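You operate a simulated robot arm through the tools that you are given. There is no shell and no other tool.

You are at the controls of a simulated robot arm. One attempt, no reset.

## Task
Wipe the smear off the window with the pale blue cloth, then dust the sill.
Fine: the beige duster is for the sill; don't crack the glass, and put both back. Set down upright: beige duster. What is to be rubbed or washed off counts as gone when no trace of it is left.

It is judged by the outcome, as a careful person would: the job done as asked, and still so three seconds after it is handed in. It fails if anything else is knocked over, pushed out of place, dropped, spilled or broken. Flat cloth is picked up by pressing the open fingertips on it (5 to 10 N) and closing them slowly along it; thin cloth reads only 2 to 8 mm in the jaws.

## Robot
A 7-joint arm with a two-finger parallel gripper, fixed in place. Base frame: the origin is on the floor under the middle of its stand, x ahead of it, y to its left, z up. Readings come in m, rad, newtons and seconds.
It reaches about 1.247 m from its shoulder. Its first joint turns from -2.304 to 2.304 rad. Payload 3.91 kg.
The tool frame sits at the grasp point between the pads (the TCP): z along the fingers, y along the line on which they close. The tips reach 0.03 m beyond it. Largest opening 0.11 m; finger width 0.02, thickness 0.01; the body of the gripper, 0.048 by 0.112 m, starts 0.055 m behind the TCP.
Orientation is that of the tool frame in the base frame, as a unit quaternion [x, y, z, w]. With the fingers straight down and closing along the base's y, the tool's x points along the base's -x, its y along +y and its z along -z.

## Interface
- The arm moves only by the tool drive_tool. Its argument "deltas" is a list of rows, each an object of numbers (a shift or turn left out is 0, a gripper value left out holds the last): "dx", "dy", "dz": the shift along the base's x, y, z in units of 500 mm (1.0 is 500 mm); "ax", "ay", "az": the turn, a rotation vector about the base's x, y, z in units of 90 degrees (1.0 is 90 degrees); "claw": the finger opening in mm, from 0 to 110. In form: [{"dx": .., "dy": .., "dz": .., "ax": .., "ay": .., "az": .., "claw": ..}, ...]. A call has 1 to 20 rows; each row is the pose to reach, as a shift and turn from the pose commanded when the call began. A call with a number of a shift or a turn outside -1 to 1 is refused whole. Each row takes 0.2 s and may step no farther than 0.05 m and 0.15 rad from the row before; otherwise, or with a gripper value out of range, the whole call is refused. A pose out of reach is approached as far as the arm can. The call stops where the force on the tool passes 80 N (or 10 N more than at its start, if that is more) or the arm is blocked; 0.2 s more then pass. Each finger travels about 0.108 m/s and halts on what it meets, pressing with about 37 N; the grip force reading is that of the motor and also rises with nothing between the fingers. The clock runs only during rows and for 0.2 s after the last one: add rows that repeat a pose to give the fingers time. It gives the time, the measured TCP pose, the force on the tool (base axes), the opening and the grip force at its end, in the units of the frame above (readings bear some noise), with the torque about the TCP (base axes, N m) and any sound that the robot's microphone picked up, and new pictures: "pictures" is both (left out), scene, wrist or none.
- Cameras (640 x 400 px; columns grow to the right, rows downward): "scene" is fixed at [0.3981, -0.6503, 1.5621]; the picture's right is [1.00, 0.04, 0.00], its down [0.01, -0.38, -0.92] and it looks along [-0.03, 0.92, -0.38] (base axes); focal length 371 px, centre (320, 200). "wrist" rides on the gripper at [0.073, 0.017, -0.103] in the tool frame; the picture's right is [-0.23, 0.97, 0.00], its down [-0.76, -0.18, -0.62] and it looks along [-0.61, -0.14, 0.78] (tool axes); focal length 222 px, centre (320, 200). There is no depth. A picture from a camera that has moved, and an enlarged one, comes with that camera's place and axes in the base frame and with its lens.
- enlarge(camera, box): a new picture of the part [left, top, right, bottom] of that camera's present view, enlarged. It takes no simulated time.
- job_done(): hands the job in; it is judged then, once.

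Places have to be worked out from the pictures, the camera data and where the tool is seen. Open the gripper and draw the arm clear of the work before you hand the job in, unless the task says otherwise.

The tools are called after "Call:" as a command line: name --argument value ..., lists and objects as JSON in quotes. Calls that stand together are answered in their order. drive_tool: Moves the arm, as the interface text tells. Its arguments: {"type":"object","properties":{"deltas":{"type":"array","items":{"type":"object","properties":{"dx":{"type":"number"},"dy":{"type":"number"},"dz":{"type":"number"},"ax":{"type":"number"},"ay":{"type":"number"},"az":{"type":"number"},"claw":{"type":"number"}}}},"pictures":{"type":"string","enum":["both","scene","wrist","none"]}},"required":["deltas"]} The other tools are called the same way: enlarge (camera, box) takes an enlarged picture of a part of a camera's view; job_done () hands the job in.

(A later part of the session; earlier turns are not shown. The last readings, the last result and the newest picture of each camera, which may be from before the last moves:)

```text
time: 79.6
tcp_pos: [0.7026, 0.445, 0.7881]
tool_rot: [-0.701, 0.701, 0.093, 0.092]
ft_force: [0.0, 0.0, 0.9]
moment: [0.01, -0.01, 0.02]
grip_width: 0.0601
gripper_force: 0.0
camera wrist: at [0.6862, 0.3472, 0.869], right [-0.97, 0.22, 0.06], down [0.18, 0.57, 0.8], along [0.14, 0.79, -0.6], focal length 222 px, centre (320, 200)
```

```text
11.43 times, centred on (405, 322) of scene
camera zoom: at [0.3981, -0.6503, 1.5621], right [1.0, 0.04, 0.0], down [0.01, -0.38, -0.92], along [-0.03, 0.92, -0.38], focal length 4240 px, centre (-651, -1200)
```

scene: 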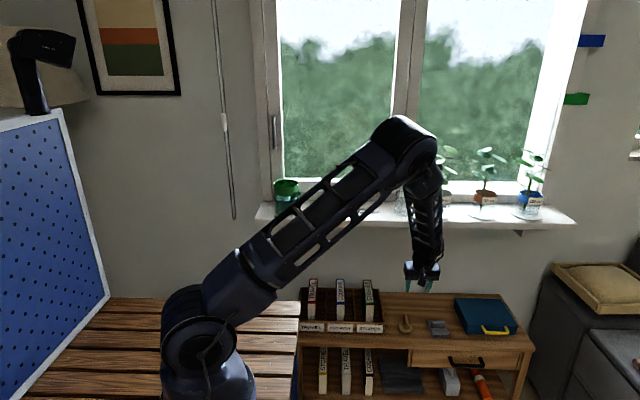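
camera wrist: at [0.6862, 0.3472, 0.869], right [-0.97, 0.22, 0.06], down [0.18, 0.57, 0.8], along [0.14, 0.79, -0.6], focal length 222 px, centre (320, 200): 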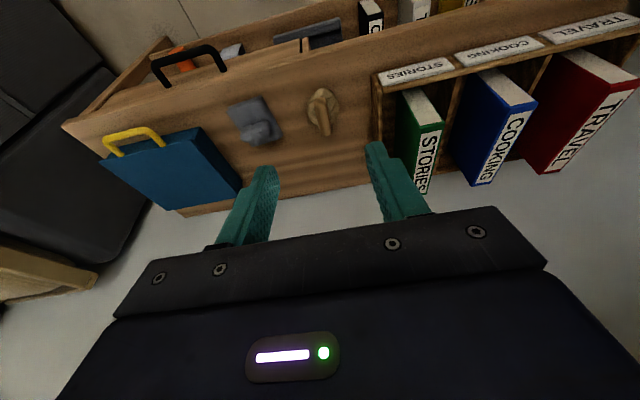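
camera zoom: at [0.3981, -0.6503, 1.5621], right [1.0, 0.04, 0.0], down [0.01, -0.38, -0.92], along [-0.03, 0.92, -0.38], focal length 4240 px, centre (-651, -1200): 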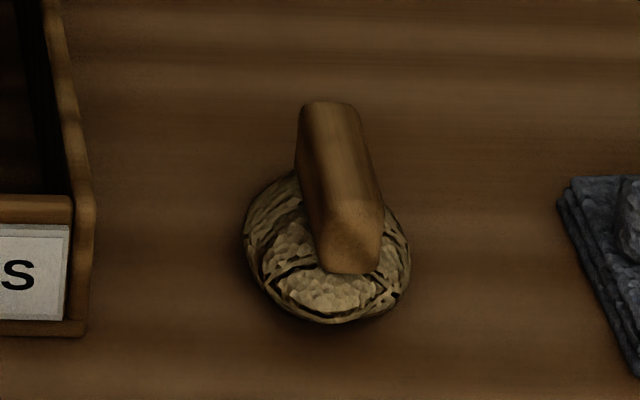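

The handle bar is centred at about (0.707, 0.562), about 21 mm wide, with its top at z≈0.548 and the desk at ≈0.495. I'll move to a pre-grasp point 10 cm back along the 15° tool axis.

Call:
drive_tool --deltas '[{"dx": 0.002, "dy": 0.034, "dz": -0.052}, {"dx": 0.004, "dy": 0.068, "dz": -0.104}, {"dx": 0.006, "dy": 0.102, "dz": -0.156}, {"dx": 0.006, "dy": 0.136, "dz": -0.208}, {"dx": 0.006, "dy": 0.17, "dz": -0.26}, {"dx": 0.006, "dy": 0.17, "dz": -0.26}]' --pictures "both"

Call:
enlarge --camera "wrist" --box '[200, 0, 440, 230]'

Call:
enlarge --camera "scene" --box '[360, 180, 480, 345]'

```text
time: 81.0
tcp_pos: [0.7055, 0.5276, 0.6574]
tool_rot: [-0.701, 0.702, 0.093, 0.092]
ft_force: [1.0, -0.3, -0.3]
moment: [-0.01, -0.02, -0.01]
grip_width: 0.0599
gripper_force: 0.0
camera wrist: at [0.6886, 0.4306, 0.7384], right [-0.97, 0.22, 0.06], down [0.18, 0.57, 0.8], along [0.14, 0.79, -0.6], focal length 222 px, centre (320, 200)
```

scene: 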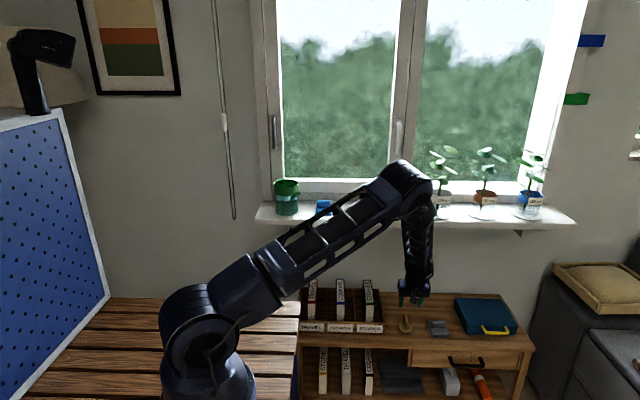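
wrist: 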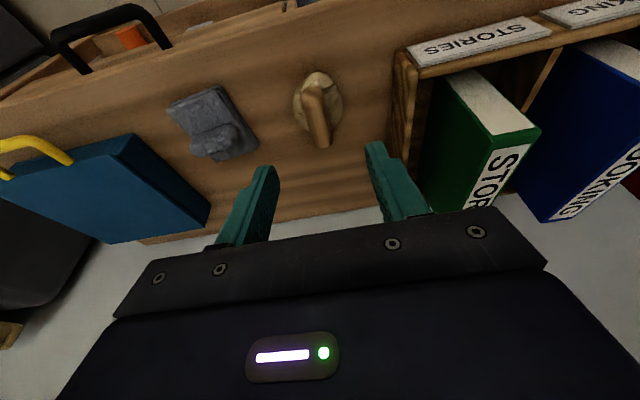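

```text
1.74 times, centred on (320, 115) of wrist
camera zoom: at [0.6886, 0.4306, 0.7384], right [-0.97, 0.22, 0.06], down [0.18, 0.57, 0.8], along [0.14, 0.79, -0.6], focal length 386 px, centre (320, 348)
```

zoom: 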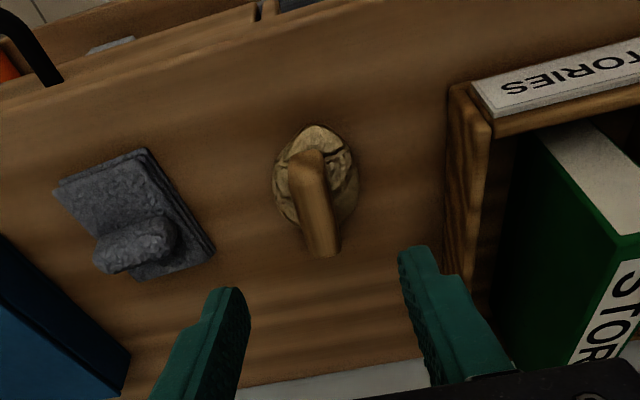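

```text
2.42 times, centred on (420, 262) of scene
camera zoom: at [0.3981, -0.6503, 1.5621], right [1.0, 0.04, 0.0], down [0.01, -0.38, -0.92], along [-0.03, 0.92, -0.38], focal length 899 px, centre (78, 48)
```

zoom: 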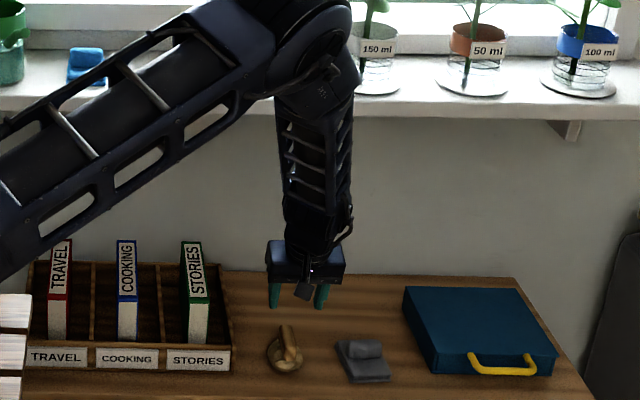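

Everything is clear: the elbow is well in front of the sill and the bar is aligned between the fingers. I'll advance along the tool axis to just around the bar and check.

Call:
drive_tool --deltas '[{"dx": 0.002, "dy": 0.01, "dz": -0.04}, {"dx": 0.002, "dy": 0.02, "dz": -0.08}, {"dx": 0.002, "dy": 0.03, "dz": -0.115}, {"dx": 0.002, "dy": 0.038, "dz": -0.145}, {"dx": 0.002, "dy": 0.042, "dz": -0.16}, {"dx": 0.002, "dy": 0.042, "dz": -0.16}]' --pictures "both"

Call:
enlarge --camera "wrist" --box '[200, 40, 440, 230]'

Call:
enlarge --camera "scene" --box '[375, 270, 445, 345]'

```text
time: 82.4
tcp_pos: [0.7067, 0.5527, 0.5784]
tool_rot: [-0.701, 0.701, 0.092, 0.092]
ft_force: [1.0, 0.4, 0.0]
moment: [0.0, 0.01, -0.03]
grip_width: 0.0598
gripper_force: 0.0
camera wrist: at [0.6894, 0.4539, 0.6592], right [-0.97, 0.22, 0.06], down [0.18, 0.57, 0.8], along [0.14, 0.79, -0.6], focal length 222 px, centre (320, 200)
```

scene: 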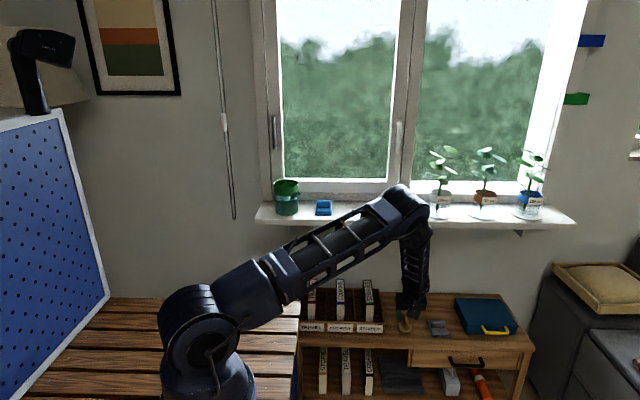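
wrist: 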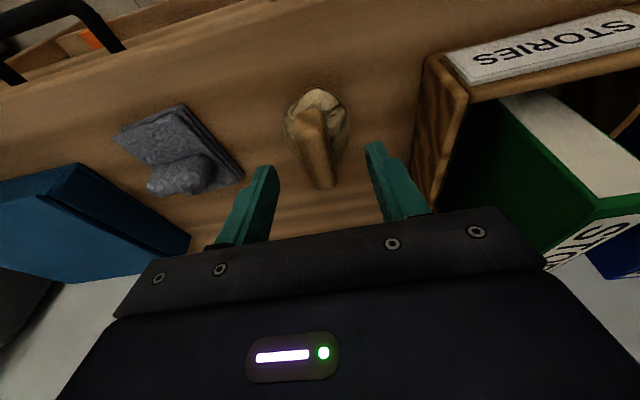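

```text
2.11 times, centred on (320, 135) of wrist
camera zoom: at [0.6894, 0.4539, 0.6592], right [-0.97, 0.22, 0.06], down [0.18, 0.57, 0.8], along [0.14, 0.79, -0.6], focal length 468 px, centre (320, 337)
```

zoom: 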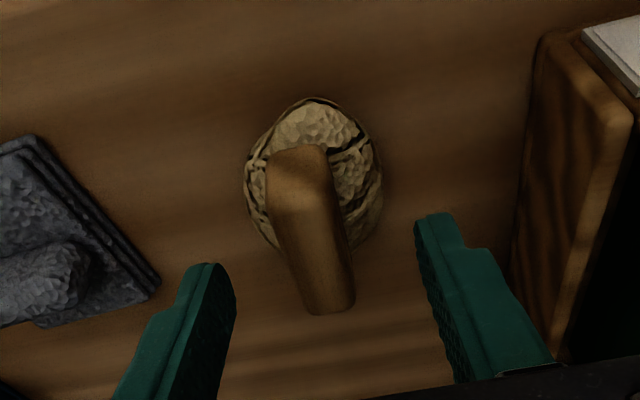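

```text
5.33 times, centred on (410, 308) of scene
camera zoom: at [0.3981, -0.6503, 1.5621], right [1.0, 0.04, 0.0], down [0.01, -0.38, -0.92], along [-0.03, 0.92, -0.38], focal length 1978 px, centre (-160, -373)
```

zoom: 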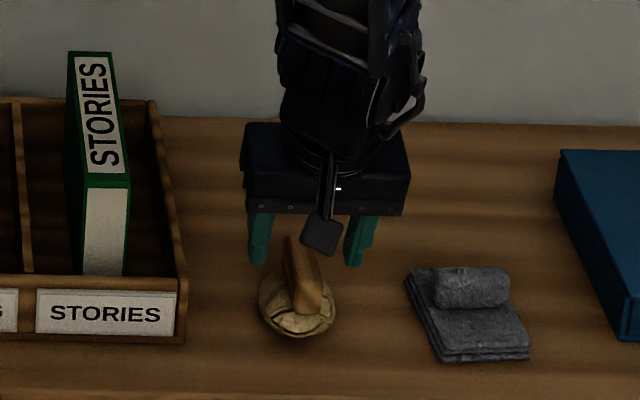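

The bar sits about 2 mm towards +x of centre. I'll correct that, go down the last 15 mm so the tips straddle the bar above the dome, and check the force.

Call:
drive_tool --deltas '[{"dx": 0.004, "dy": 0.003, "dz": -0.01}, {"dx": 0.004, "dy": 0.006, "dz": -0.02}, {"dx": 0.004, "dy": 0.008, "dz": -0.03}, {"dx": 0.004, "dy": 0.008, "dz": -0.03}]' --pictures "both"

Call:
enlarge --camera "wrist" --box '[200, 40, 440, 230]'

Call:
enlarge --camera "scene" --box '[380, 290, 430, 340]'

```text
time: 83.4
tcp_pos: [0.7093, 0.5557, 0.5633]
tool_rot: [-0.7, 0.702, 0.092, 0.092]
ft_force: [0.6, 0.1, -0.5]
moment: [-0.02, -0.03, -0.01]
grip_width: 0.0603
gripper_force: 0.1
camera wrist: at [0.6922, 0.458, 0.6446], right [-0.97, 0.22, 0.06], down [0.18, 0.57, 0.8], along [0.14, 0.79, -0.6], focal length 222 px, centre (320, 200)
```

scene: 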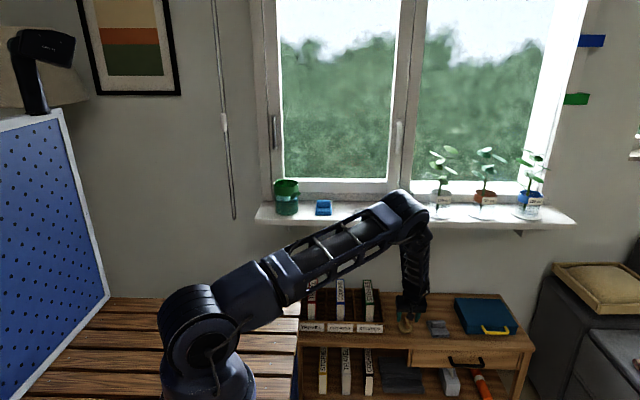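
wrist: 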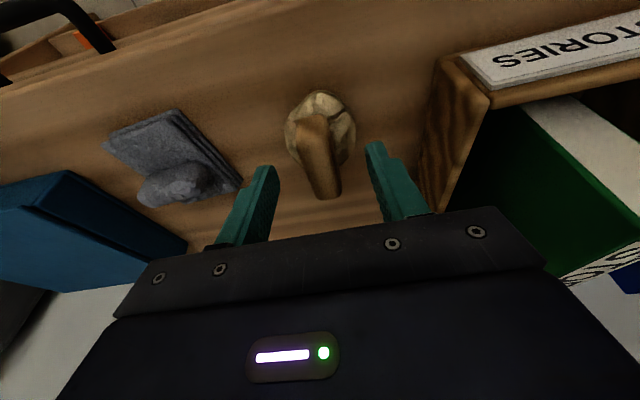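

```text
2.11 times, centred on (320, 135) of wrist
camera zoom: at [0.6922, 0.458, 0.6446], right [-0.97, 0.22, 0.06], down [0.18, 0.57, 0.8], along [0.14, 0.79, -0.6], focal length 468 px, centre (320, 337)
```

zoom: 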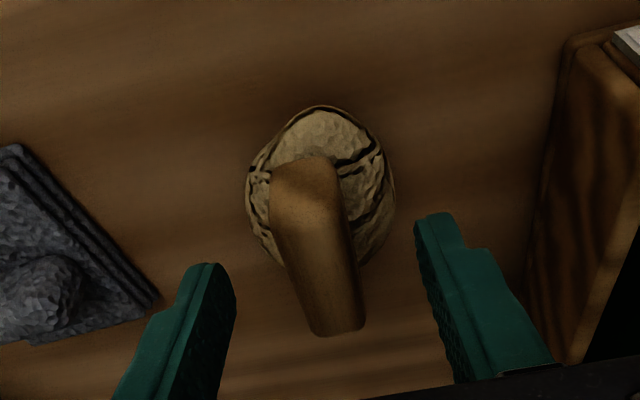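

```text
8.00 times, centred on (405, 315) of scene
camera zoom: at [0.3981, -0.6503, 1.5621], right [1.0, 0.04, 0.0], down [0.01, -0.38, -0.92], along [-0.03, 0.92, -0.38], focal length 2968 px, centre (-360, -720)
```

zoom: 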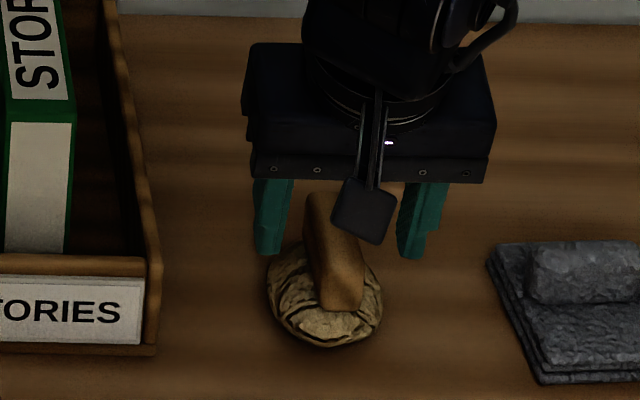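

The fingertips straddle the bar and are centred on it within a couple of millimetres. I'll close slowly onto the handle.

Call:
drive_tool --deltas '[{"claw": 50}, {"claw": 42}, {"claw": 35}, {"claw": 29}, {"claw": 25}, {"claw": 22}, {"claw": 19}, {"claw": 15}, {"claw": 8}, {"claw": 0}, {"claw": 0}]' --pictures "both"

Call:
enlarge --camera "wrist" --box '[200, 40, 440, 230]'

```text
time: 85.8
tcp_pos: [0.7102, 0.555, 0.5638]
tool_rot: [-0.701, 0.702, 0.092, 0.093]
ft_force: [0.2, 0.9, 1.0]
moment: [0.0, -0.02, -0.02]
grip_width: 0.021
gripper_force: 37.1
camera wrist: at [0.6921, 0.4579, 0.6446], right [-0.97, 0.22, 0.06], down [0.18, 0.57, 0.8], along [0.14, 0.79, -0.6], focal length 222 px, centre (320, 200)
```

scene: 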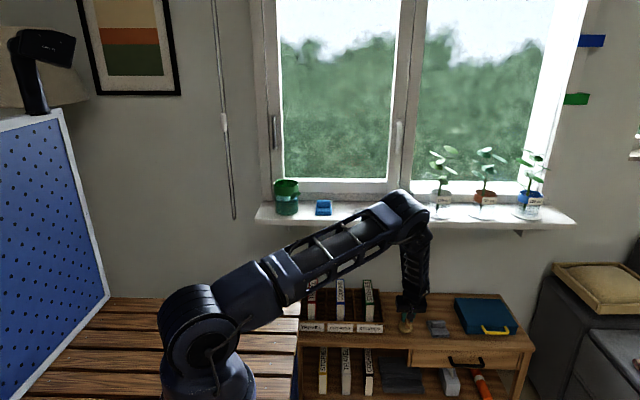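
wrist: 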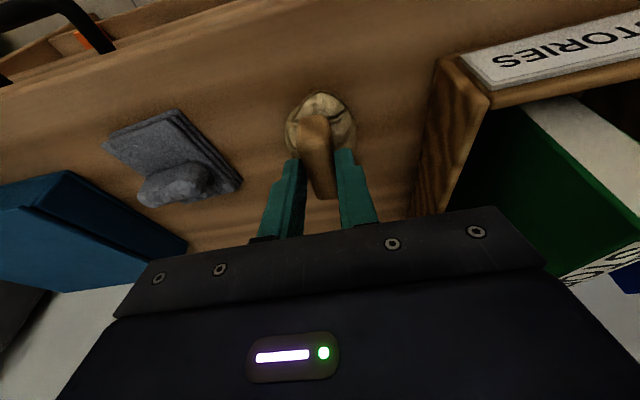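

```text
2.11 times, centred on (320, 135) of wrist
camera zoom: at [0.6921, 0.4579, 0.6446], right [-0.97, 0.22, 0.06], down [0.18, 0.57, 0.8], along [0.14, 0.79, -0.6], focal length 468 px, centre (320, 337)
```

zoom: 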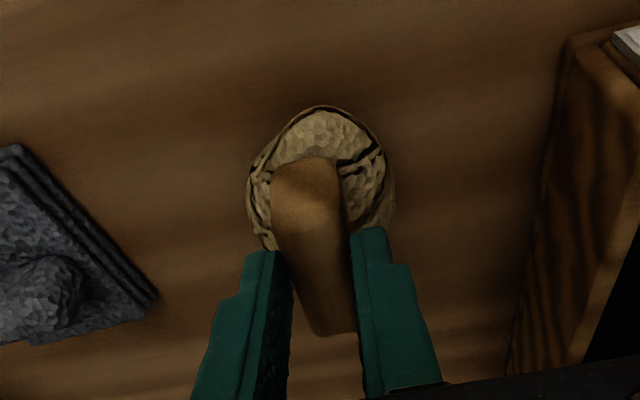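

The handle is gripped firmly at 21 mm and 37 N. I'll lift straight up, then back out from under the sill line.

Call:
drive_tool --deltas '[{"dz": 0.015}, {"dz": 0.04}, {"dz": 0.07}, {"dz": 0.12, "dy": -0.03}, {"dz": 0.18, "dy": -0.07}, {"dz": 0.25, "dy": -0.11}, {"dz": 0.32, "dy": -0.15}, {"dz": 0.4, "dy": -0.19}, {"dz": 0.48, "dy": -0.212}, {"dz": 0.56, "dy": -0.212}, {"dz": 0.64, "dy": -0.212}, {"dz": 0.72, "dy": -0.212}, {"dz": 0.8, "dy": -0.212}, {"dz": 0.88, "dy": -0.212}, {"dz": 0.96, "dy": -0.212}, {"dz": 0.96, "dy": -0.212}]' --pictures "both"

```text
time: 89.2
tcp_pos: [0.7117, 0.4483, 1.0431]
tool_rot: [-0.7, 0.702, 0.092, 0.092]
ft_force: [-0.3, 0.3, -0.8]
moment: [-0.01, -0.02, 0.01]
grip_width: 0.0209
gripper_force: 37.4
camera wrist: at [0.6933, 0.3514, 1.1244], right [-0.97, 0.22, 0.06], down [0.18, 0.57, 0.8], along [0.14, 0.79, -0.6], focal length 222 px, centre (320, 200)
```

scene: 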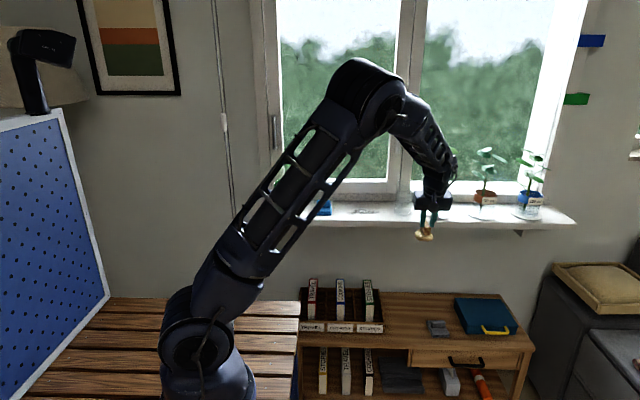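
wrist: 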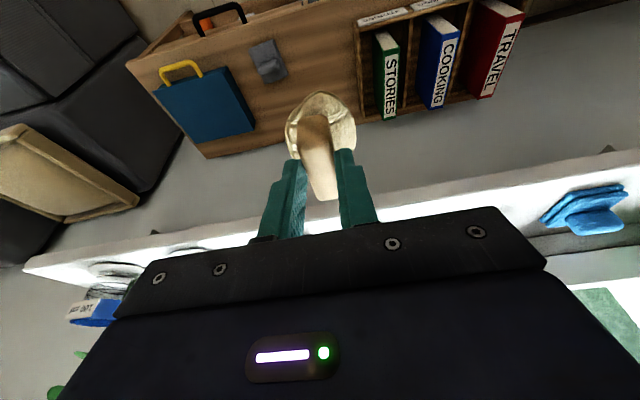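

The duster is securely held. I'll raise it, shift to x about 0.525, and bring it over the dust patch at a safe height.

Call:
drive_tool --deltas '[{"dx": -0.03, "dz": 0.06}, {"dx": -0.07, "dz": 0.11}, {"dx": -0.12, "dz": 0.15}, {"dx": -0.18, "dz": 0.16}, {"dx": -0.24, "dz": 0.16, "dy": 0.03}, {"dx": -0.3, "dz": 0.16, "dy": 0.08}, {"dx": -0.35, "dz": 0.16, "dy": 0.15}, {"dx": -0.37, "dz": 0.16, "dy": 0.23}, {"dx": -0.37, "dz": 0.16, "dy": 0.31}, {"dx": -0.37, "dz": 0.16, "dy": 0.39}, {"dx": -0.37, "dz": 0.16, "dy": 0.46}, {"dx": -0.37, "dz": 0.16, "dy": 0.5}, {"dx": -0.37, "dz": 0.16, "dy": 0.5}]' --pictures "both"

Call:
enlarge --camera "scene" --box '[310, 120, 440, 235]'

Call:
enlarge --camera "wrist" --box '[160, 0, 480, 210]'

```text
time: 92.0
tcp_pos: [0.5256, 0.7003, 1.1241]
tool_rot: [-0.701, 0.702, 0.092, 0.091]
ft_force: [-0.6, -0.3, 0.2]
moment: [0.01, 0.03, -0.02]
grip_width: 0.0208
gripper_force: 37.1
camera wrist: at [0.5081, 0.602, 1.2054], right [-0.97, 0.22, 0.06], down [0.18, 0.57, 0.8], along [0.14, 0.79, -0.6], focal length 222 px, centre (320, 200)
```

scene: 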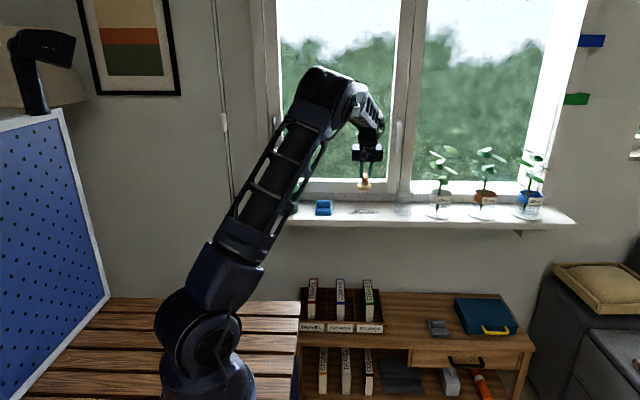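
wrist: 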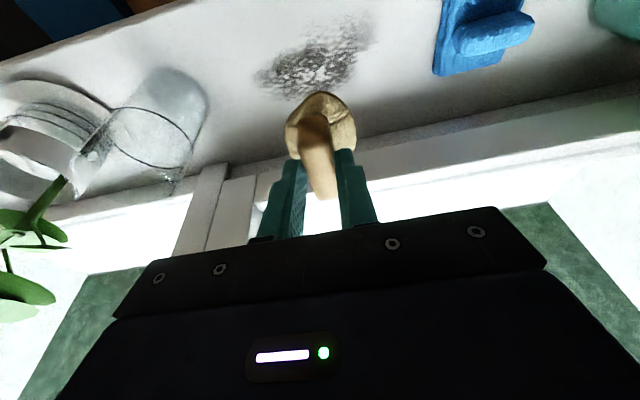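

```text
3.48 times, centred on (375, 178) of scene
camera zoom: at [0.3981, -0.6503, 1.5621], right [1.0, 0.04, 0.0], down [0.01, -0.38, -0.92], along [-0.03, 0.92, -0.38], focal length 1290 px, centre (129, 278)
```

zoom: 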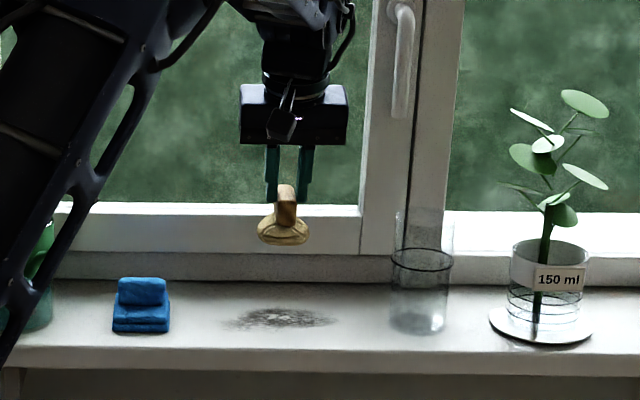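

```text
1.90 times, centred on (320, 105) of wrist
camera zoom: at [0.5081, 0.602, 1.2054], right [-0.97, 0.22, 0.06], down [0.18, 0.57, 0.8], along [0.14, 0.79, -0.6], focal length 423 px, centre (320, 381)
```

zoom: 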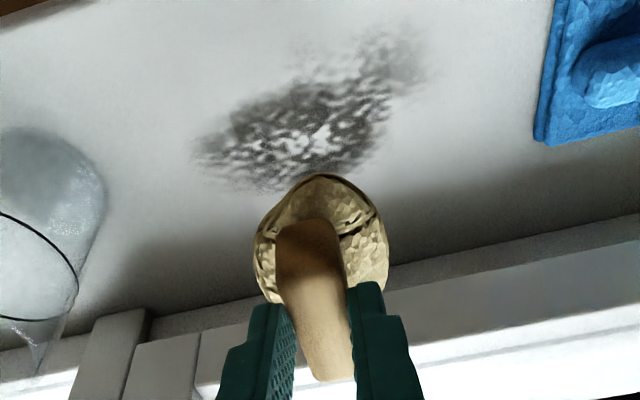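

The dust patch measures x 0.455–0.59 and y 0.665–0.738, and the tumbler's left edge is at x≈0.645, so I'll keep TCP x at or below about 0.572. I'll descend over the patch centre until just above the sill.

Call:
drive_tool --deltas '[{"dz": -0.05}, {"dz": -0.1}, {"dz": -0.14}, {"dz": -0.17}, {"dz": -0.186}]' --pictures "none"

Call:
drive_tool --deltas '[{"dz": -0.004}, {"dz": -0.008}, {"dz": -0.01}]' --pictures "scene"

Call:
enlarge --camera "scene" --box '[330, 150, 430, 235]'

```text
time: 93.2
tcp_pos: [0.5249, 0.6996, 1.0328]
tool_rot: [-0.701, 0.701, 0.093, 0.094]
ft_force: [-0.6, -4.8, 16.0]
moment: [-0.5, 0.12, 0.0]
grip_width: 0.0209
gripper_force: 36.7
```

```text
time: 94.0
tcp_pos: [0.5251, 0.699, 1.0284]
tool_rot: [-0.7, 0.701, 0.093, 0.095]
ft_force: [8.8, 4.8, 51.1]
moment: [0.46, -0.28, -0.01]
grip_width: 0.0217
gripper_force: 36.8
```

scene: 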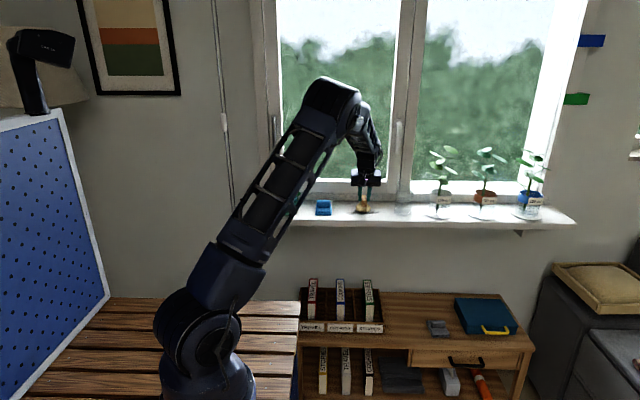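

```text
4.71 times, centred on (380, 192) of scene
camera zoom: at [0.3981, -0.6503, 1.5621], right [1.0, 0.04, 0.0], down [0.01, -0.38, -0.92], along [-0.03, 0.92, -0.38], focal length 1746 px, centre (38, 235)
```

zoom: 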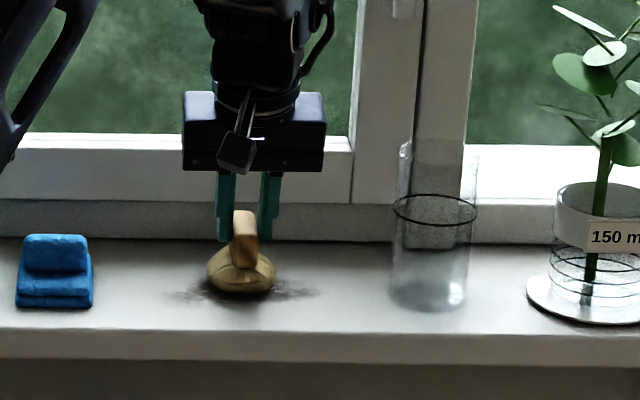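

I overshot: contact came at z≈1.031 and the force reached 51 N, so I won't batch descents again. I'll lift 5 mm and check how the duster sits in the grip.

Call:
drive_tool --deltas '[{"dz": 0.005}, {"dz": 0.01}, {"dz": 0.01}]' --pictures "both"

Call:
enlarge --camera "scene" --box '[340, 175, 390, 225]'

Call:
enlarge --camera "wrist" --box '[200, 40, 440, 230]'

```text
time: 94.8
tcp_pos: [0.5251, 0.698, 1.0285]
tool_rot: [-0.701, 0.702, 0.092, 0.09]
ft_force: [3.8, 0.5, 9.8]
moment: [0.37, -0.16, -0.14]
grip_width: 0.0207
gripper_force: 36.9
camera wrist: at [0.5063, 0.6005, 1.1096], right [-0.97, 0.22, 0.06], down [0.18, 0.58, 0.8], along [0.14, 0.79, -0.6], focal length 222 px, centre (320, 200)
```

scene: 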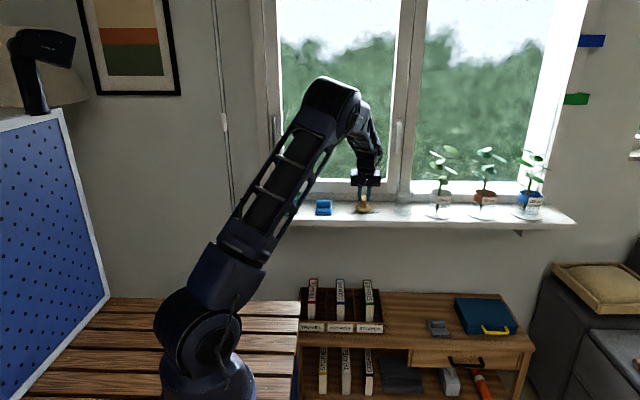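
wrist: 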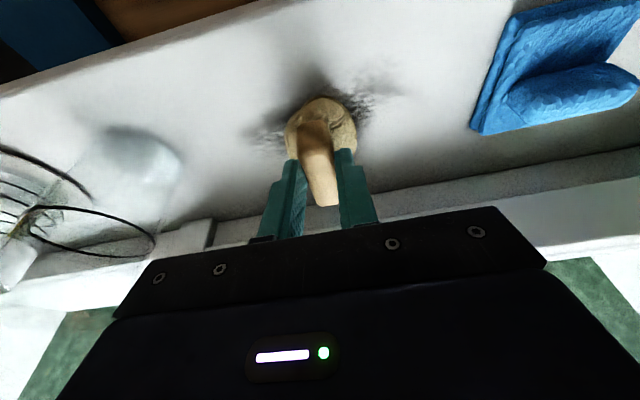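

```text
8.00 times, centred on (365, 200) of scene
camera zoom: at [0.3981, -0.6503, 1.5621], right [1.0, 0.04, 0.0], down [0.01, -0.38, -0.92], along [-0.03, 0.92, -0.38], focal length 2968 px, centre (-40, 200)
```

zoom: 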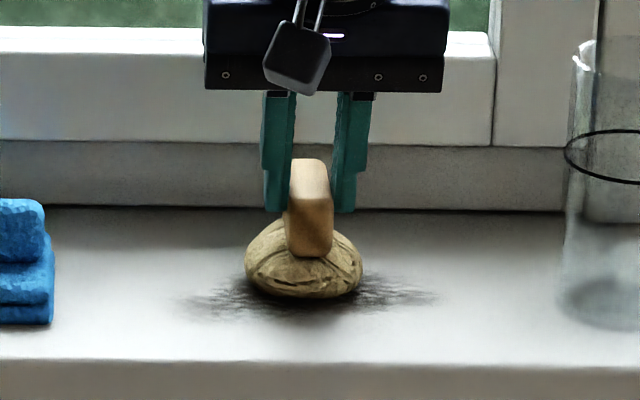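

```text
2.11 times, centred on (320, 135) of wrist
camera zoom: at [0.5063, 0.6005, 1.1096], right [-0.97, 0.22, 0.06], down [0.18, 0.58, 0.8], along [0.14, 0.79, -0.6], focal length 468 px, centre (320, 337)
```

zoom: 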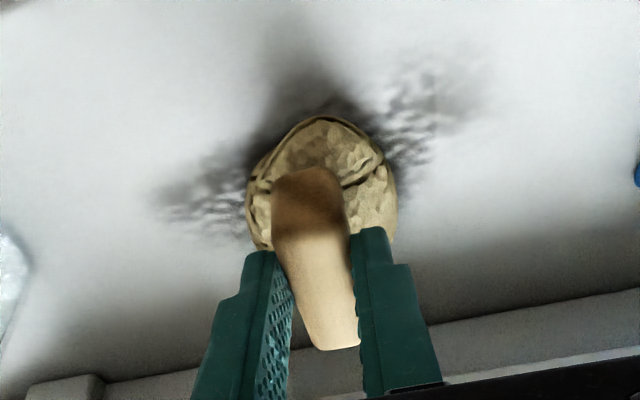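

The duster is still well held, having slid up a few mm and seated, with 9.8 N on the sill. I'll start with a short stroke towards +x and watch the force.

Call:
drive_tool --deltas '[{"dx": 0.016}, {"dx": 0.032}, {"dx": 0.048}]' --pictures "none"

```text
time: 95.6
tcp_pos: [0.5488, 0.6993, 1.0299]
tool_rot: [-0.701, 0.701, 0.094, 0.091]
ft_force: [-0.2, 0.4, -0.6]
moment: [0.0, 0.02, -0.01]
grip_width: 0.0209
gripper_force: 37.2
```

Contact was lost after sliding. I'll lower in 0.5–1 mm steps to regain a light press.

Call:
drive_tool --deltas '[{"dz": -0.0015}, {"dz": -0.0015}]' --pictures "none"

```text
time: 96.2
tcp_pos: [0.5491, 0.6978, 1.0293]
tool_rot: [-0.701, 0.702, 0.092, 0.092]
ft_force: [-0.2, -0.7, -0.7]
moment: [-0.01, 0.0, 0.0]
grip_width: 0.0211
gripper_force: 36.9
```

Still no contact, so I'll lower another 1 mm.

Call:
drive_tool --deltas '[{"dz": -0.002}, {"dz": -0.002}]' --pictures "none"

```text
time: 96.8
tcp_pos: [0.5486, 0.6984, 1.0277]
tool_rot: [-0.7, 0.702, 0.092, 0.092]
ft_force: [0.2, -0.2, -1.2]
moment: [-0.04, 0.01, -0.01]
grip_width: 0.0207
gripper_force: 37.1
```

Call:
drive_tool --deltas '[{"dz": -0.002}, {"dz": -0.002}]' --pictures "wrist"

Call:
enlarge --camera "wrist" --box '[200, 40, 440, 230]'

```text
time: 97.4
tcp_pos: [0.5495, 0.6987, 1.0288]
tool_rot: [-0.701, 0.701, 0.092, 0.092]
ft_force: [0.0, -0.5, 3.9]
moment: [-0.13, -0.05, 0.02]
grip_width: 0.021
gripper_force: 36.9
camera wrist: at [0.5312, 0.601, 1.1092], right [-0.97, 0.22, 0.06], down [0.18, 0.57, 0.8], along [0.14, 0.79, -0.6], focal length 222 px, centre (320, 200)
```

wrist: 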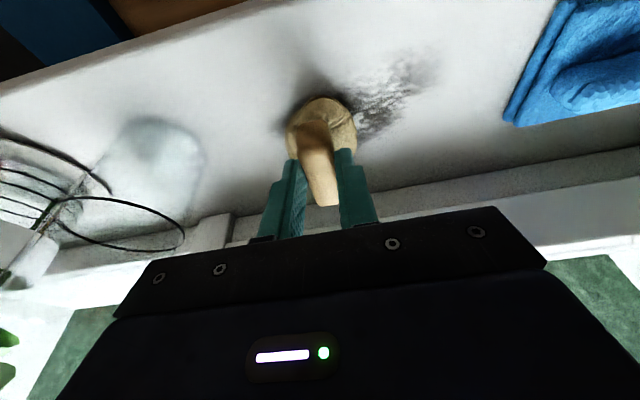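

```text
2.11 times, centred on (320, 135) of wrist
camera zoom: at [0.5312, 0.601, 1.1092], right [-0.97, 0.22, 0.06], down [0.18, 0.57, 0.8], along [0.14, 0.79, -0.6], focal length 468 px, centre (320, 337)
```

zoom: 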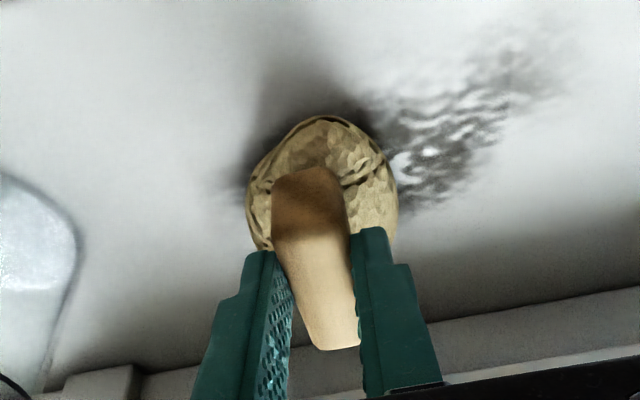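

Dust is clearly coming off under the pad, with contact now 3.9 N. I'll press 0.4 mm more and continue to x≈0.571, the closest safe approach to the tumbler.

Call:
drive_tool --deltas '[{"dz": -0.0008, "dx": 0.014}, {"dz": -0.0008, "dx": 0.028}, {"dz": -0.0008, "dx": 0.044}]' --pictures "none"

```text
time: 98.2
tcp_pos: [0.5683, 0.6988, 1.0273]
tool_rot: [-0.7, 0.702, 0.093, 0.093]
ft_force: [-5.7, 1.5, 11.6]
moment: [-0.05, 0.23, -0.04]
grip_width: 0.0208
gripper_force: 37.2
```

A good 11.6 N. I'll shift the lane +y by about 25 mm, then sweep back −x along the rear band.

Call:
drive_tool --deltas '[{"dy": 0.016}, {"dy": 0.032}, {"dy": 0.05}]' --pictures "none"

Call:
drive_tool --deltas '[{"dx": -0.02}, {"dx": -0.04}, {"dx": -0.06}]' --pictures "none"

```text
time: 99.0
tcp_pos: [0.5703, 0.725, 1.0275]
tool_rot: [-0.7, 0.702, 0.093, 0.093]
ft_force: [1.2, -4.3, 11.8]
moment: [-0.17, -0.08, 0.01]
grip_width: 0.0211
gripper_force: 37.2
```

```text
time: 99.8
tcp_pos: [0.5409, 0.7233, 1.0277]
tool_rot: [-0.701, 0.701, 0.093, 0.093]
ft_force: [8.0, -2.0, 21.6]
moment: [0.05, -0.24, -0.07]
grip_width: 0.021
gripper_force: 36.3
```

Force rose to 21.6 N, so I'll lift 0.3 mm and keep sweeping −x along this band.

Call:
drive_tool --deltas '[{"dx": -0.02, "dz": 0.0006}, {"dx": -0.04, "dz": 0.0006}, {"dx": -0.06, "dz": 0.0006}]' --pictures "none"

Call:
drive_tool --deltas '[{"dx": -0.02}, {"dx": -0.04}, {"dx": -0.066}]' --pictures "none"

```text
time: 100.6
tcp_pos: [0.5115, 0.725, 1.0281]
tool_rot: [-0.7, 0.702, 0.092, 0.093]
ft_force: [8.8, -1.7, 25.1]
moment: [0.11, -0.28, -0.07]
grip_width: 0.0212
gripper_force: 36.9
```

```text
time: 101.4
tcp_pos: [0.4766, 0.7232, 1.0268]
tool_rot: [-0.7, 0.702, 0.092, 0.093]
ft_force: [8.9, -0.9, 25.8]
moment: [0.18, -0.27, -0.1]
grip_width: 0.0211
gripper_force: 37.0
```

Steady at 25 N, so I'll lift 0.5 mm, step back to y≈0.70, and sweep +x through the middle band.

Call:
drive_tool --deltas '[{"dy": -0.016, "dz": 0.001}, {"dy": -0.032, "dz": 0.001}, {"dy": -0.05, "dz": 0.001}]' --pictures "none"

Call:
drive_tool --deltas '[{"dx": 0.02}, {"dx": 0.04}, {"dx": 0.06}]' --pictures "none"

```text
time: 102.2
tcp_pos: [0.4748, 0.699, 1.0269]
tool_rot: [-0.7, 0.702, 0.093, 0.092]
ft_force: [-2.1, 2.1, 9.1]
moment: [0.32, 0.12, 0.03]
grip_width: 0.021
gripper_force: 37.2
```

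```text
time: 103.0
tcp_pos: [0.5085, 0.698, 1.0269]
tool_rot: [-0.701, 0.702, 0.092, 0.092]
ft_force: [-1.8, -0.6, 2.8]
moment: [-0.06, 0.06, -0.02]
grip_width: 0.0206
gripper_force: 36.9
```

The force is down to 2.8 N in this direction. I'll lower 0.4 mm and continue the middle band.

Call:
drive_tool --deltas '[{"dx": 0.02, "dz": -0.0008}, {"dx": 0.04, "dz": -0.0008}, {"dx": 0.06, "dz": -0.0008}]' --pictures "none"

Call:
drive_tool --deltas '[{"dx": 0.02}, {"dx": 0.04}, {"dx": 0.064}]' --pictures "wrist"

```text
time: 103.8
tcp_pos: [0.5372, 0.699, 1.0272]
tool_rot: [-0.7, 0.701, 0.093, 0.094]
ft_force: [-3.9, 2.4, 7.0]
moment: [-0.03, 0.09, -0.01]
grip_width: 0.0209
gripper_force: 37.0
```

```text
time: 104.6
tcp_pos: [0.5705, 0.699, 1.027]
tool_rot: [-0.7, 0.702, 0.092, 0.093]
ft_force: [-0.6, 0.5, 2.1]
moment: [0.01, -0.02, -0.01]
grip_width: 0.0207
gripper_force: 37.3
camera wrist: at [0.552, 0.6015, 1.1088], right [-0.97, 0.22, 0.06], down [0.18, 0.57, 0.8], along [0.14, 0.79, -0.6], focal length 222 px, centre (320, 200)
```

wrist: 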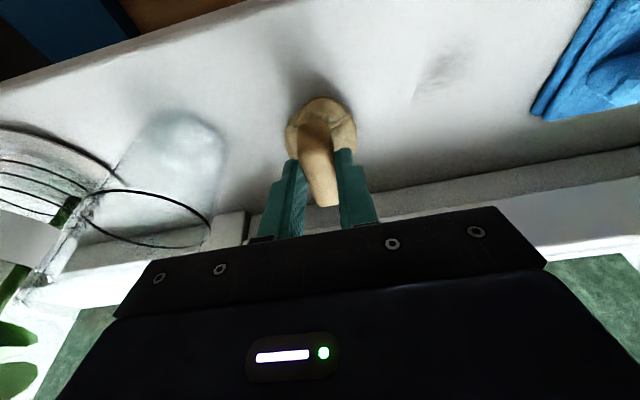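

Most of the dust is gone; a faint remnant shows near (0.48, 0.687). I'll enlarge to find all remaining traces.

Call:
enlarge --camera "wrist" --box '[360, 10, 520, 130]'

Call:
enlarge --camera "wrist" --box '[180, 30, 380, 160]'

Call:
enlarge --camera "scene" --box '[330, 180, 430, 235]'

```text
3.33 times, centred on (440, 70) of wrist
camera zoom: at [0.552, 0.6015, 1.1088], right [-0.97, 0.22, 0.06], down [0.18, 0.57, 0.8], along [0.14, 0.79, -0.6], focal length 740 px, centre (-80, 633)
```

zoom: 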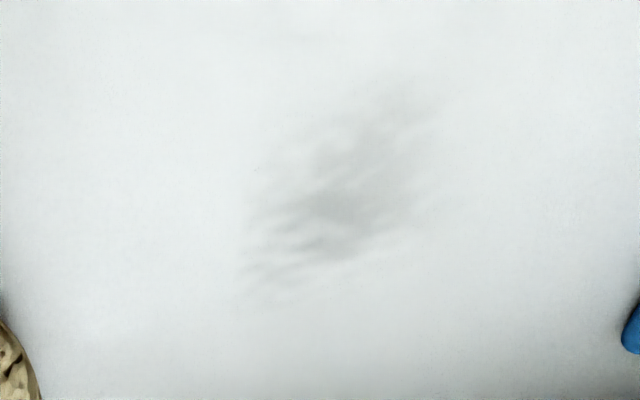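

```text
3.08 times, centred on (280, 95) of wrist
camera zoom: at [0.552, 0.6015, 1.1088], right [-0.97, 0.22, 0.06], down [0.18, 0.57, 0.8], along [0.14, 0.79, -0.6], focal length 684 px, centre (443, 523)
```

zoom: 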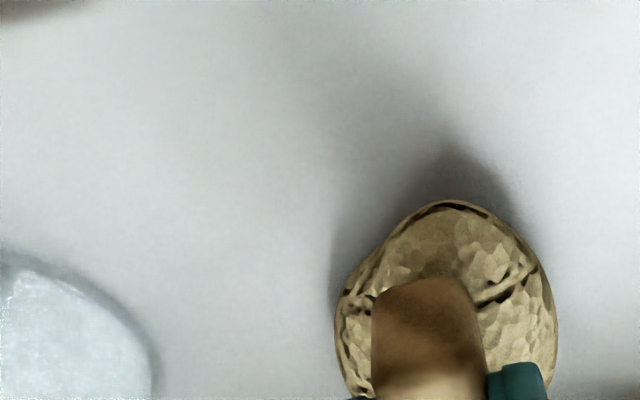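

```text
6.40 times, centred on (380, 208) of scene
camera zoom: at [0.3981, -0.6503, 1.5621], right [1.0, 0.04, 0.0], down [0.01, -0.38, -0.92], along [-0.03, 0.92, -0.38], focal length 2374 px, centre (-64, 152)
```

zoom: 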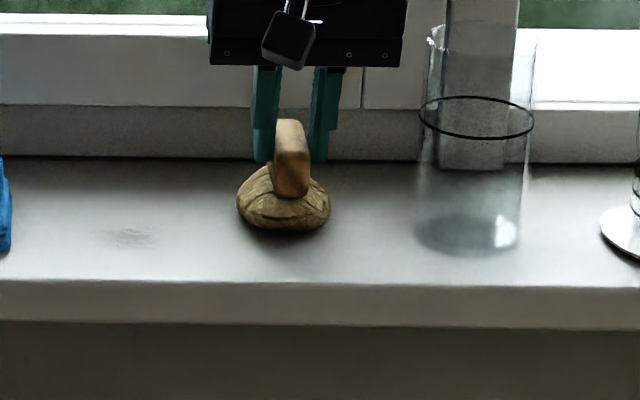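

The remnant spans x 0.46–0.495 and y 0.67–0.70. I'll sweep the front band (TCP y≈0.674) back −x across it.

Call:
drive_tool --deltas '[{"dy": -0.016}, {"dy": -0.034}, {"dy": -0.052}]' --pictures "none"

Call:
drive_tool --deltas '[{"dx": -0.02}, {"dx": -0.04}, {"dx": -0.06}]' --pictures "none"

```text
time: 105.4
tcp_pos: [0.5702, 0.6731, 1.0285]
tool_rot: [-0.701, 0.701, 0.093, 0.092]
ft_force: [-0.5, 0.2, 0.4]
moment: [0.0, -0.01, 0.0]
grip_width: 0.0209
gripper_force: 36.8
```

```text
time: 106.2
tcp_pos: [0.5391, 0.6731, 1.0285]
tool_rot: [-0.7, 0.702, 0.093, 0.092]
ft_force: [0.8, -0.1, 0.2]
moment: [0.0, 0.01, 0.02]
grip_width: 0.021
gripper_force: 36.9
```

No contact at this height in the front band. I'll lower 0.5 mm and continue.

Call:
drive_tool --deltas '[{"dz": -0.001}, {"dz": -0.001}]' --pictures "none"

```text
time: 106.8
tcp_pos: [0.54, 0.6724, 1.0277]
tool_rot: [-0.701, 0.701, 0.093, 0.092]
ft_force: [-0.1, 0.2, -0.5]
moment: [0.01, -0.01, 0.01]
grip_width: 0.0209
gripper_force: 37.3
```

Call:
drive_tool --deltas '[{"dz": -0.001}, {"dz": -0.001}]' --pictures "none"

```text
time: 107.4
tcp_pos: [0.5394, 0.6731, 1.0267]
tool_rot: [-0.701, 0.701, 0.093, 0.093]
ft_force: [-0.1, 1.4, 6.9]
moment: [0.01, 0.03, 0.01]
grip_width: 0.0208
gripper_force: 37.1
```

Contact is at 6.9 N. I'll continue sweeping −x across the remnant.

Call:
drive_tool --deltas '[{"dx": -0.02}, {"dx": -0.04}, {"dx": -0.06}]' --pictures "none"

Call:
drive_tool --deltas '[{"dx": -0.02}, {"dx": -0.04}, {"dx": -0.06}, {"dx": -0.08}, {"dx": -0.1}]' --pictures "none"

```text
time: 108.2
tcp_pos: [0.5099, 0.6739, 1.0271]
tool_rot: [0.701, -0.701, -0.093, -0.093]
ft_force: [4.2, -0.9, 11.1]
moment: [-0.08, -0.15, -0.01]
grip_width: 0.021
gripper_force: 37.1
```

```text
time: 109.4
tcp_pos: [0.4606, 0.6727, 1.0277]
tool_rot: [-0.7, 0.702, 0.092, 0.093]
ft_force: [9.4, 0.0, 23.2]
moment: [0.09, -0.25, -0.05]
grip_width: 0.021
gripper_force: 36.9
```

23 N over the remnant area. I'll cross it in y, then sweep +x and back once more through its middle.

Call:
drive_tool --deltas '[{"dy": 0.016, "dz": 0.0002}, {"dy": 0.032, "dz": 0.0002}, {"dy": 0.05, "dz": 0.0002}]' --pictures "none"

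Call:
drive_tool --deltas '[{"dx": 0.02}, {"dx": 0.04}, {"dx": 0.06}, {"dx": 0.08}]' --pictures "none"

Call:
drive_tool --deltas '[{"dy": -0.015, "dz": -0.0004}, {"dy": -0.025, "dz": -0.0004}, {"dy": -0.025, "dx": -0.02, "dz": -0.0004}, {"dy": -0.025, "dx": -0.04, "dz": -0.0004}, {"dy": -0.025, "dx": -0.06, "dz": -0.0004}, {"dy": -0.025, "dx": -0.08, "dz": -0.0004}]' --pictures "none"

```text
time: 110.2
tcp_pos: [0.458, 0.6969, 1.027]
tool_rot: [0.701, -0.701, -0.093, -0.093]
ft_force: [-1.9, -14.0, 33.7]
moment: [-0.33, 0.07, 0.0]
grip_width: 0.0207
gripper_force: 36.9
```

```text
time: 111.2
tcp_pos: [0.5004, 0.6972, 1.0268]
tool_rot: [-0.7, 0.702, 0.092, 0.093]
ft_force: [-7.2, 2.6, 19.5]
moment: [0.51, 0.21, 0.16]
grip_width: 0.0207
gripper_force: 37.1
```

```text
time: 112.6
tcp_pos: [0.46, 0.6855, 1.0269]
tool_rot: [-0.701, 0.701, 0.093, 0.092]
ft_force: [10.3, -0.9, 27.4]
moment: [0.09, -0.35, -0.06]
grip_width: 0.0208
gripper_force: 36.6
```

The patch has been well scrubbed. I'll lift and return to the earlier viewpoint to inspect the sill.

Call:
drive_tool --deltas '[{"dz": 0.02}, {"dz": 0.07}, {"dz": 0.13}, {"dz": 0.19, "dx": 0.05}, {"dz": 0.19, "dx": 0.1, "dy": 0.01}, {"dz": 0.19, "dx": 0.128, "dy": 0.027}, {"dz": 0.19, "dx": 0.128, "dy": 0.027}]' --pictures "both"

Call:
enlarge --camera "wrist" --box '[160, 0, 480, 210]'

Call:
enlarge --camera "scene" --box '[320, 180, 420, 235]'

Call:
enlarge --camera "wrist" --box '[240, 0, 400, 100]'

```text
time: 114.2
tcp_pos: [0.5242, 0.6995, 1.1227]
tool_rot: [-0.7, 0.702, 0.092, 0.093]
ft_force: [-0.1, -0.5, -1.1]
moment: [0.0, 0.01, 0.0]
grip_width: 0.0208
gripper_force: 36.7
camera wrist: at [0.5062, 0.6015, 1.203], right [-0.97, 0.22, 0.06], down [0.18, 0.57, 0.8], along [0.14, 0.79, -0.6], focal length 222 px, centre (320, 200)
```

scene: 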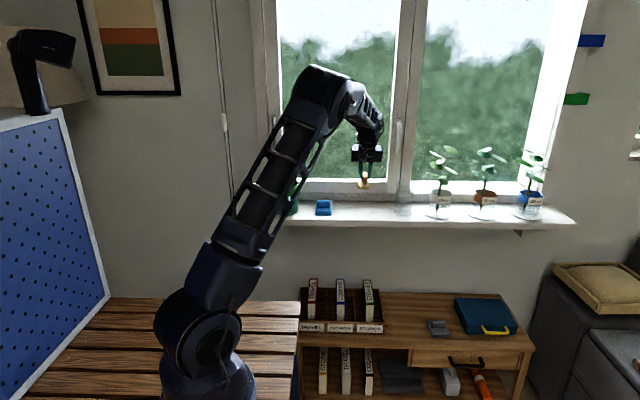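
wrist: 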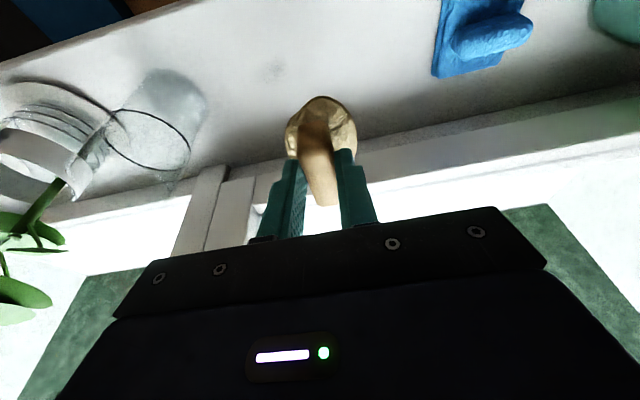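

```text
1.90 times, centred on (320, 105) of wrist
camera zoom: at [0.5062, 0.6015, 1.203], right [-0.97, 0.22, 0.06], down [0.18, 0.57, 0.8], along [0.14, 0.79, -0.6], focal length 423 px, centre (320, 381)
```

zoom: 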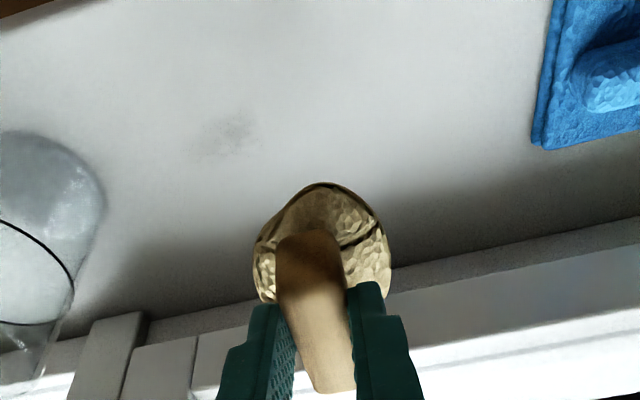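

```text
6.40 times, centred on (370, 208) of scene
camera zoom: at [0.3981, -0.6503, 1.5621], right [1.0, 0.04, 0.0], down [0.01, -0.38, -0.92], along [-0.03, 0.92, -0.38], focal length 2374 px, centre (0, 152)
```

zoom: 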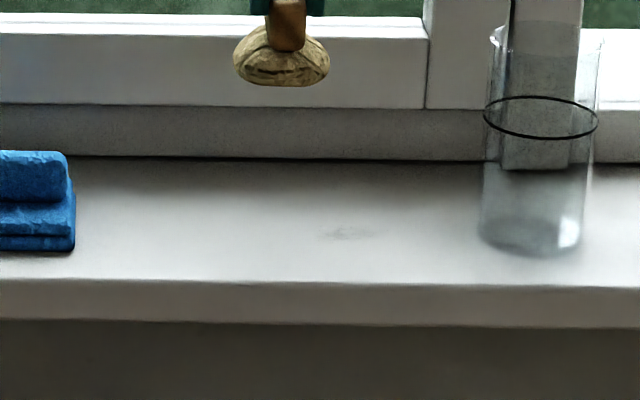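

```text
4.00 times, centred on (320, 50) of wrist
camera zoom: at [0.5062, 0.6015, 1.203], right [-0.97, 0.22, 0.06], down [0.18, 0.57, 0.8], along [0.14, 0.79, -0.6], focal length 888 px, centre (320, 800)
```

zoom: 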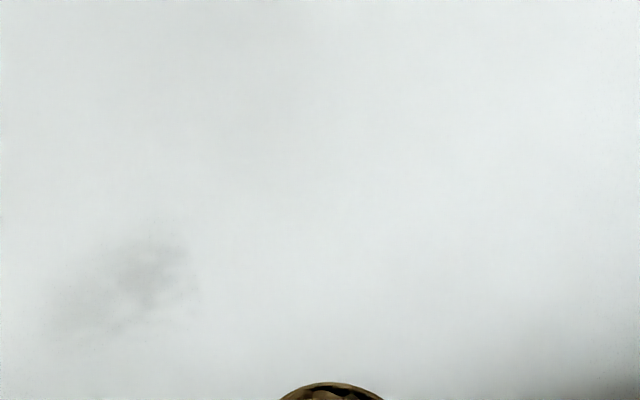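

A faint trace remains at about x 0.545–0.59 and y 0.685–0.712, where contact had been light. I'll come down there, stopping just above contact.

Call:
drive_tool --deltas '[{"dx": 0.04, "dy": -0.006}, {"dx": 0.088, "dy": -0.012, "dz": -0.03}, {"dx": 0.09, "dy": -0.012, "dz": -0.08}, {"dx": 0.09, "dy": -0.012, "dz": -0.13}, {"dx": 0.09, "dy": -0.012, "dz": -0.165}, {"dx": 0.09, "dy": -0.012, "dz": -0.182}, {"dx": 0.09, "dy": -0.012, "dz": -0.182}]' --pictures "scene"

Call:
enlarge --camera "scene" --box '[350, 160, 430, 225]'

```text
time: 115.8
tcp_pos: [0.5693, 0.6917, 1.0304]
tool_rot: [-0.701, 0.702, 0.092, 0.092]
ft_force: [0.3, 0.0, -0.6]
moment: [0.03, 0.01, 0.0]
grip_width: 0.021
gripper_force: 37.5
```

scene: 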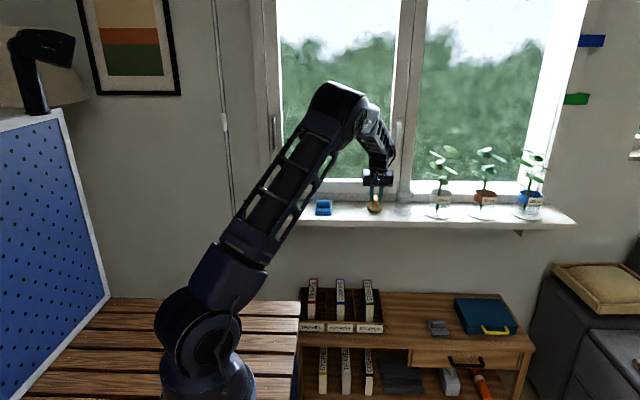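

```text
6.15 times, centred on (390, 192) of scene
camera zoom: at [0.3981, -0.6503, 1.5621], right [1.0, 0.04, 0.0], down [0.01, -0.38, -0.92], along [-0.03, 0.92, -0.38], focal length 2283 px, centre (-111, 246)
```

zoom: 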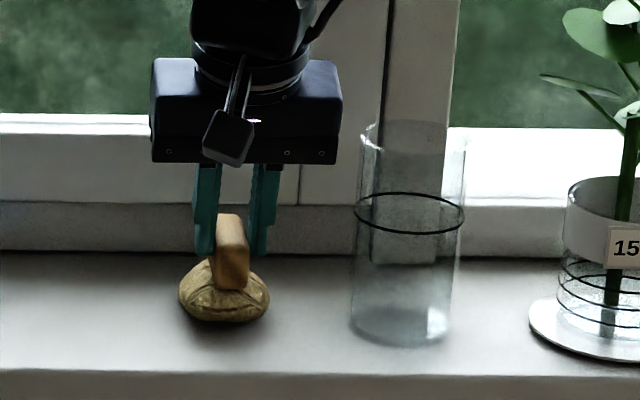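

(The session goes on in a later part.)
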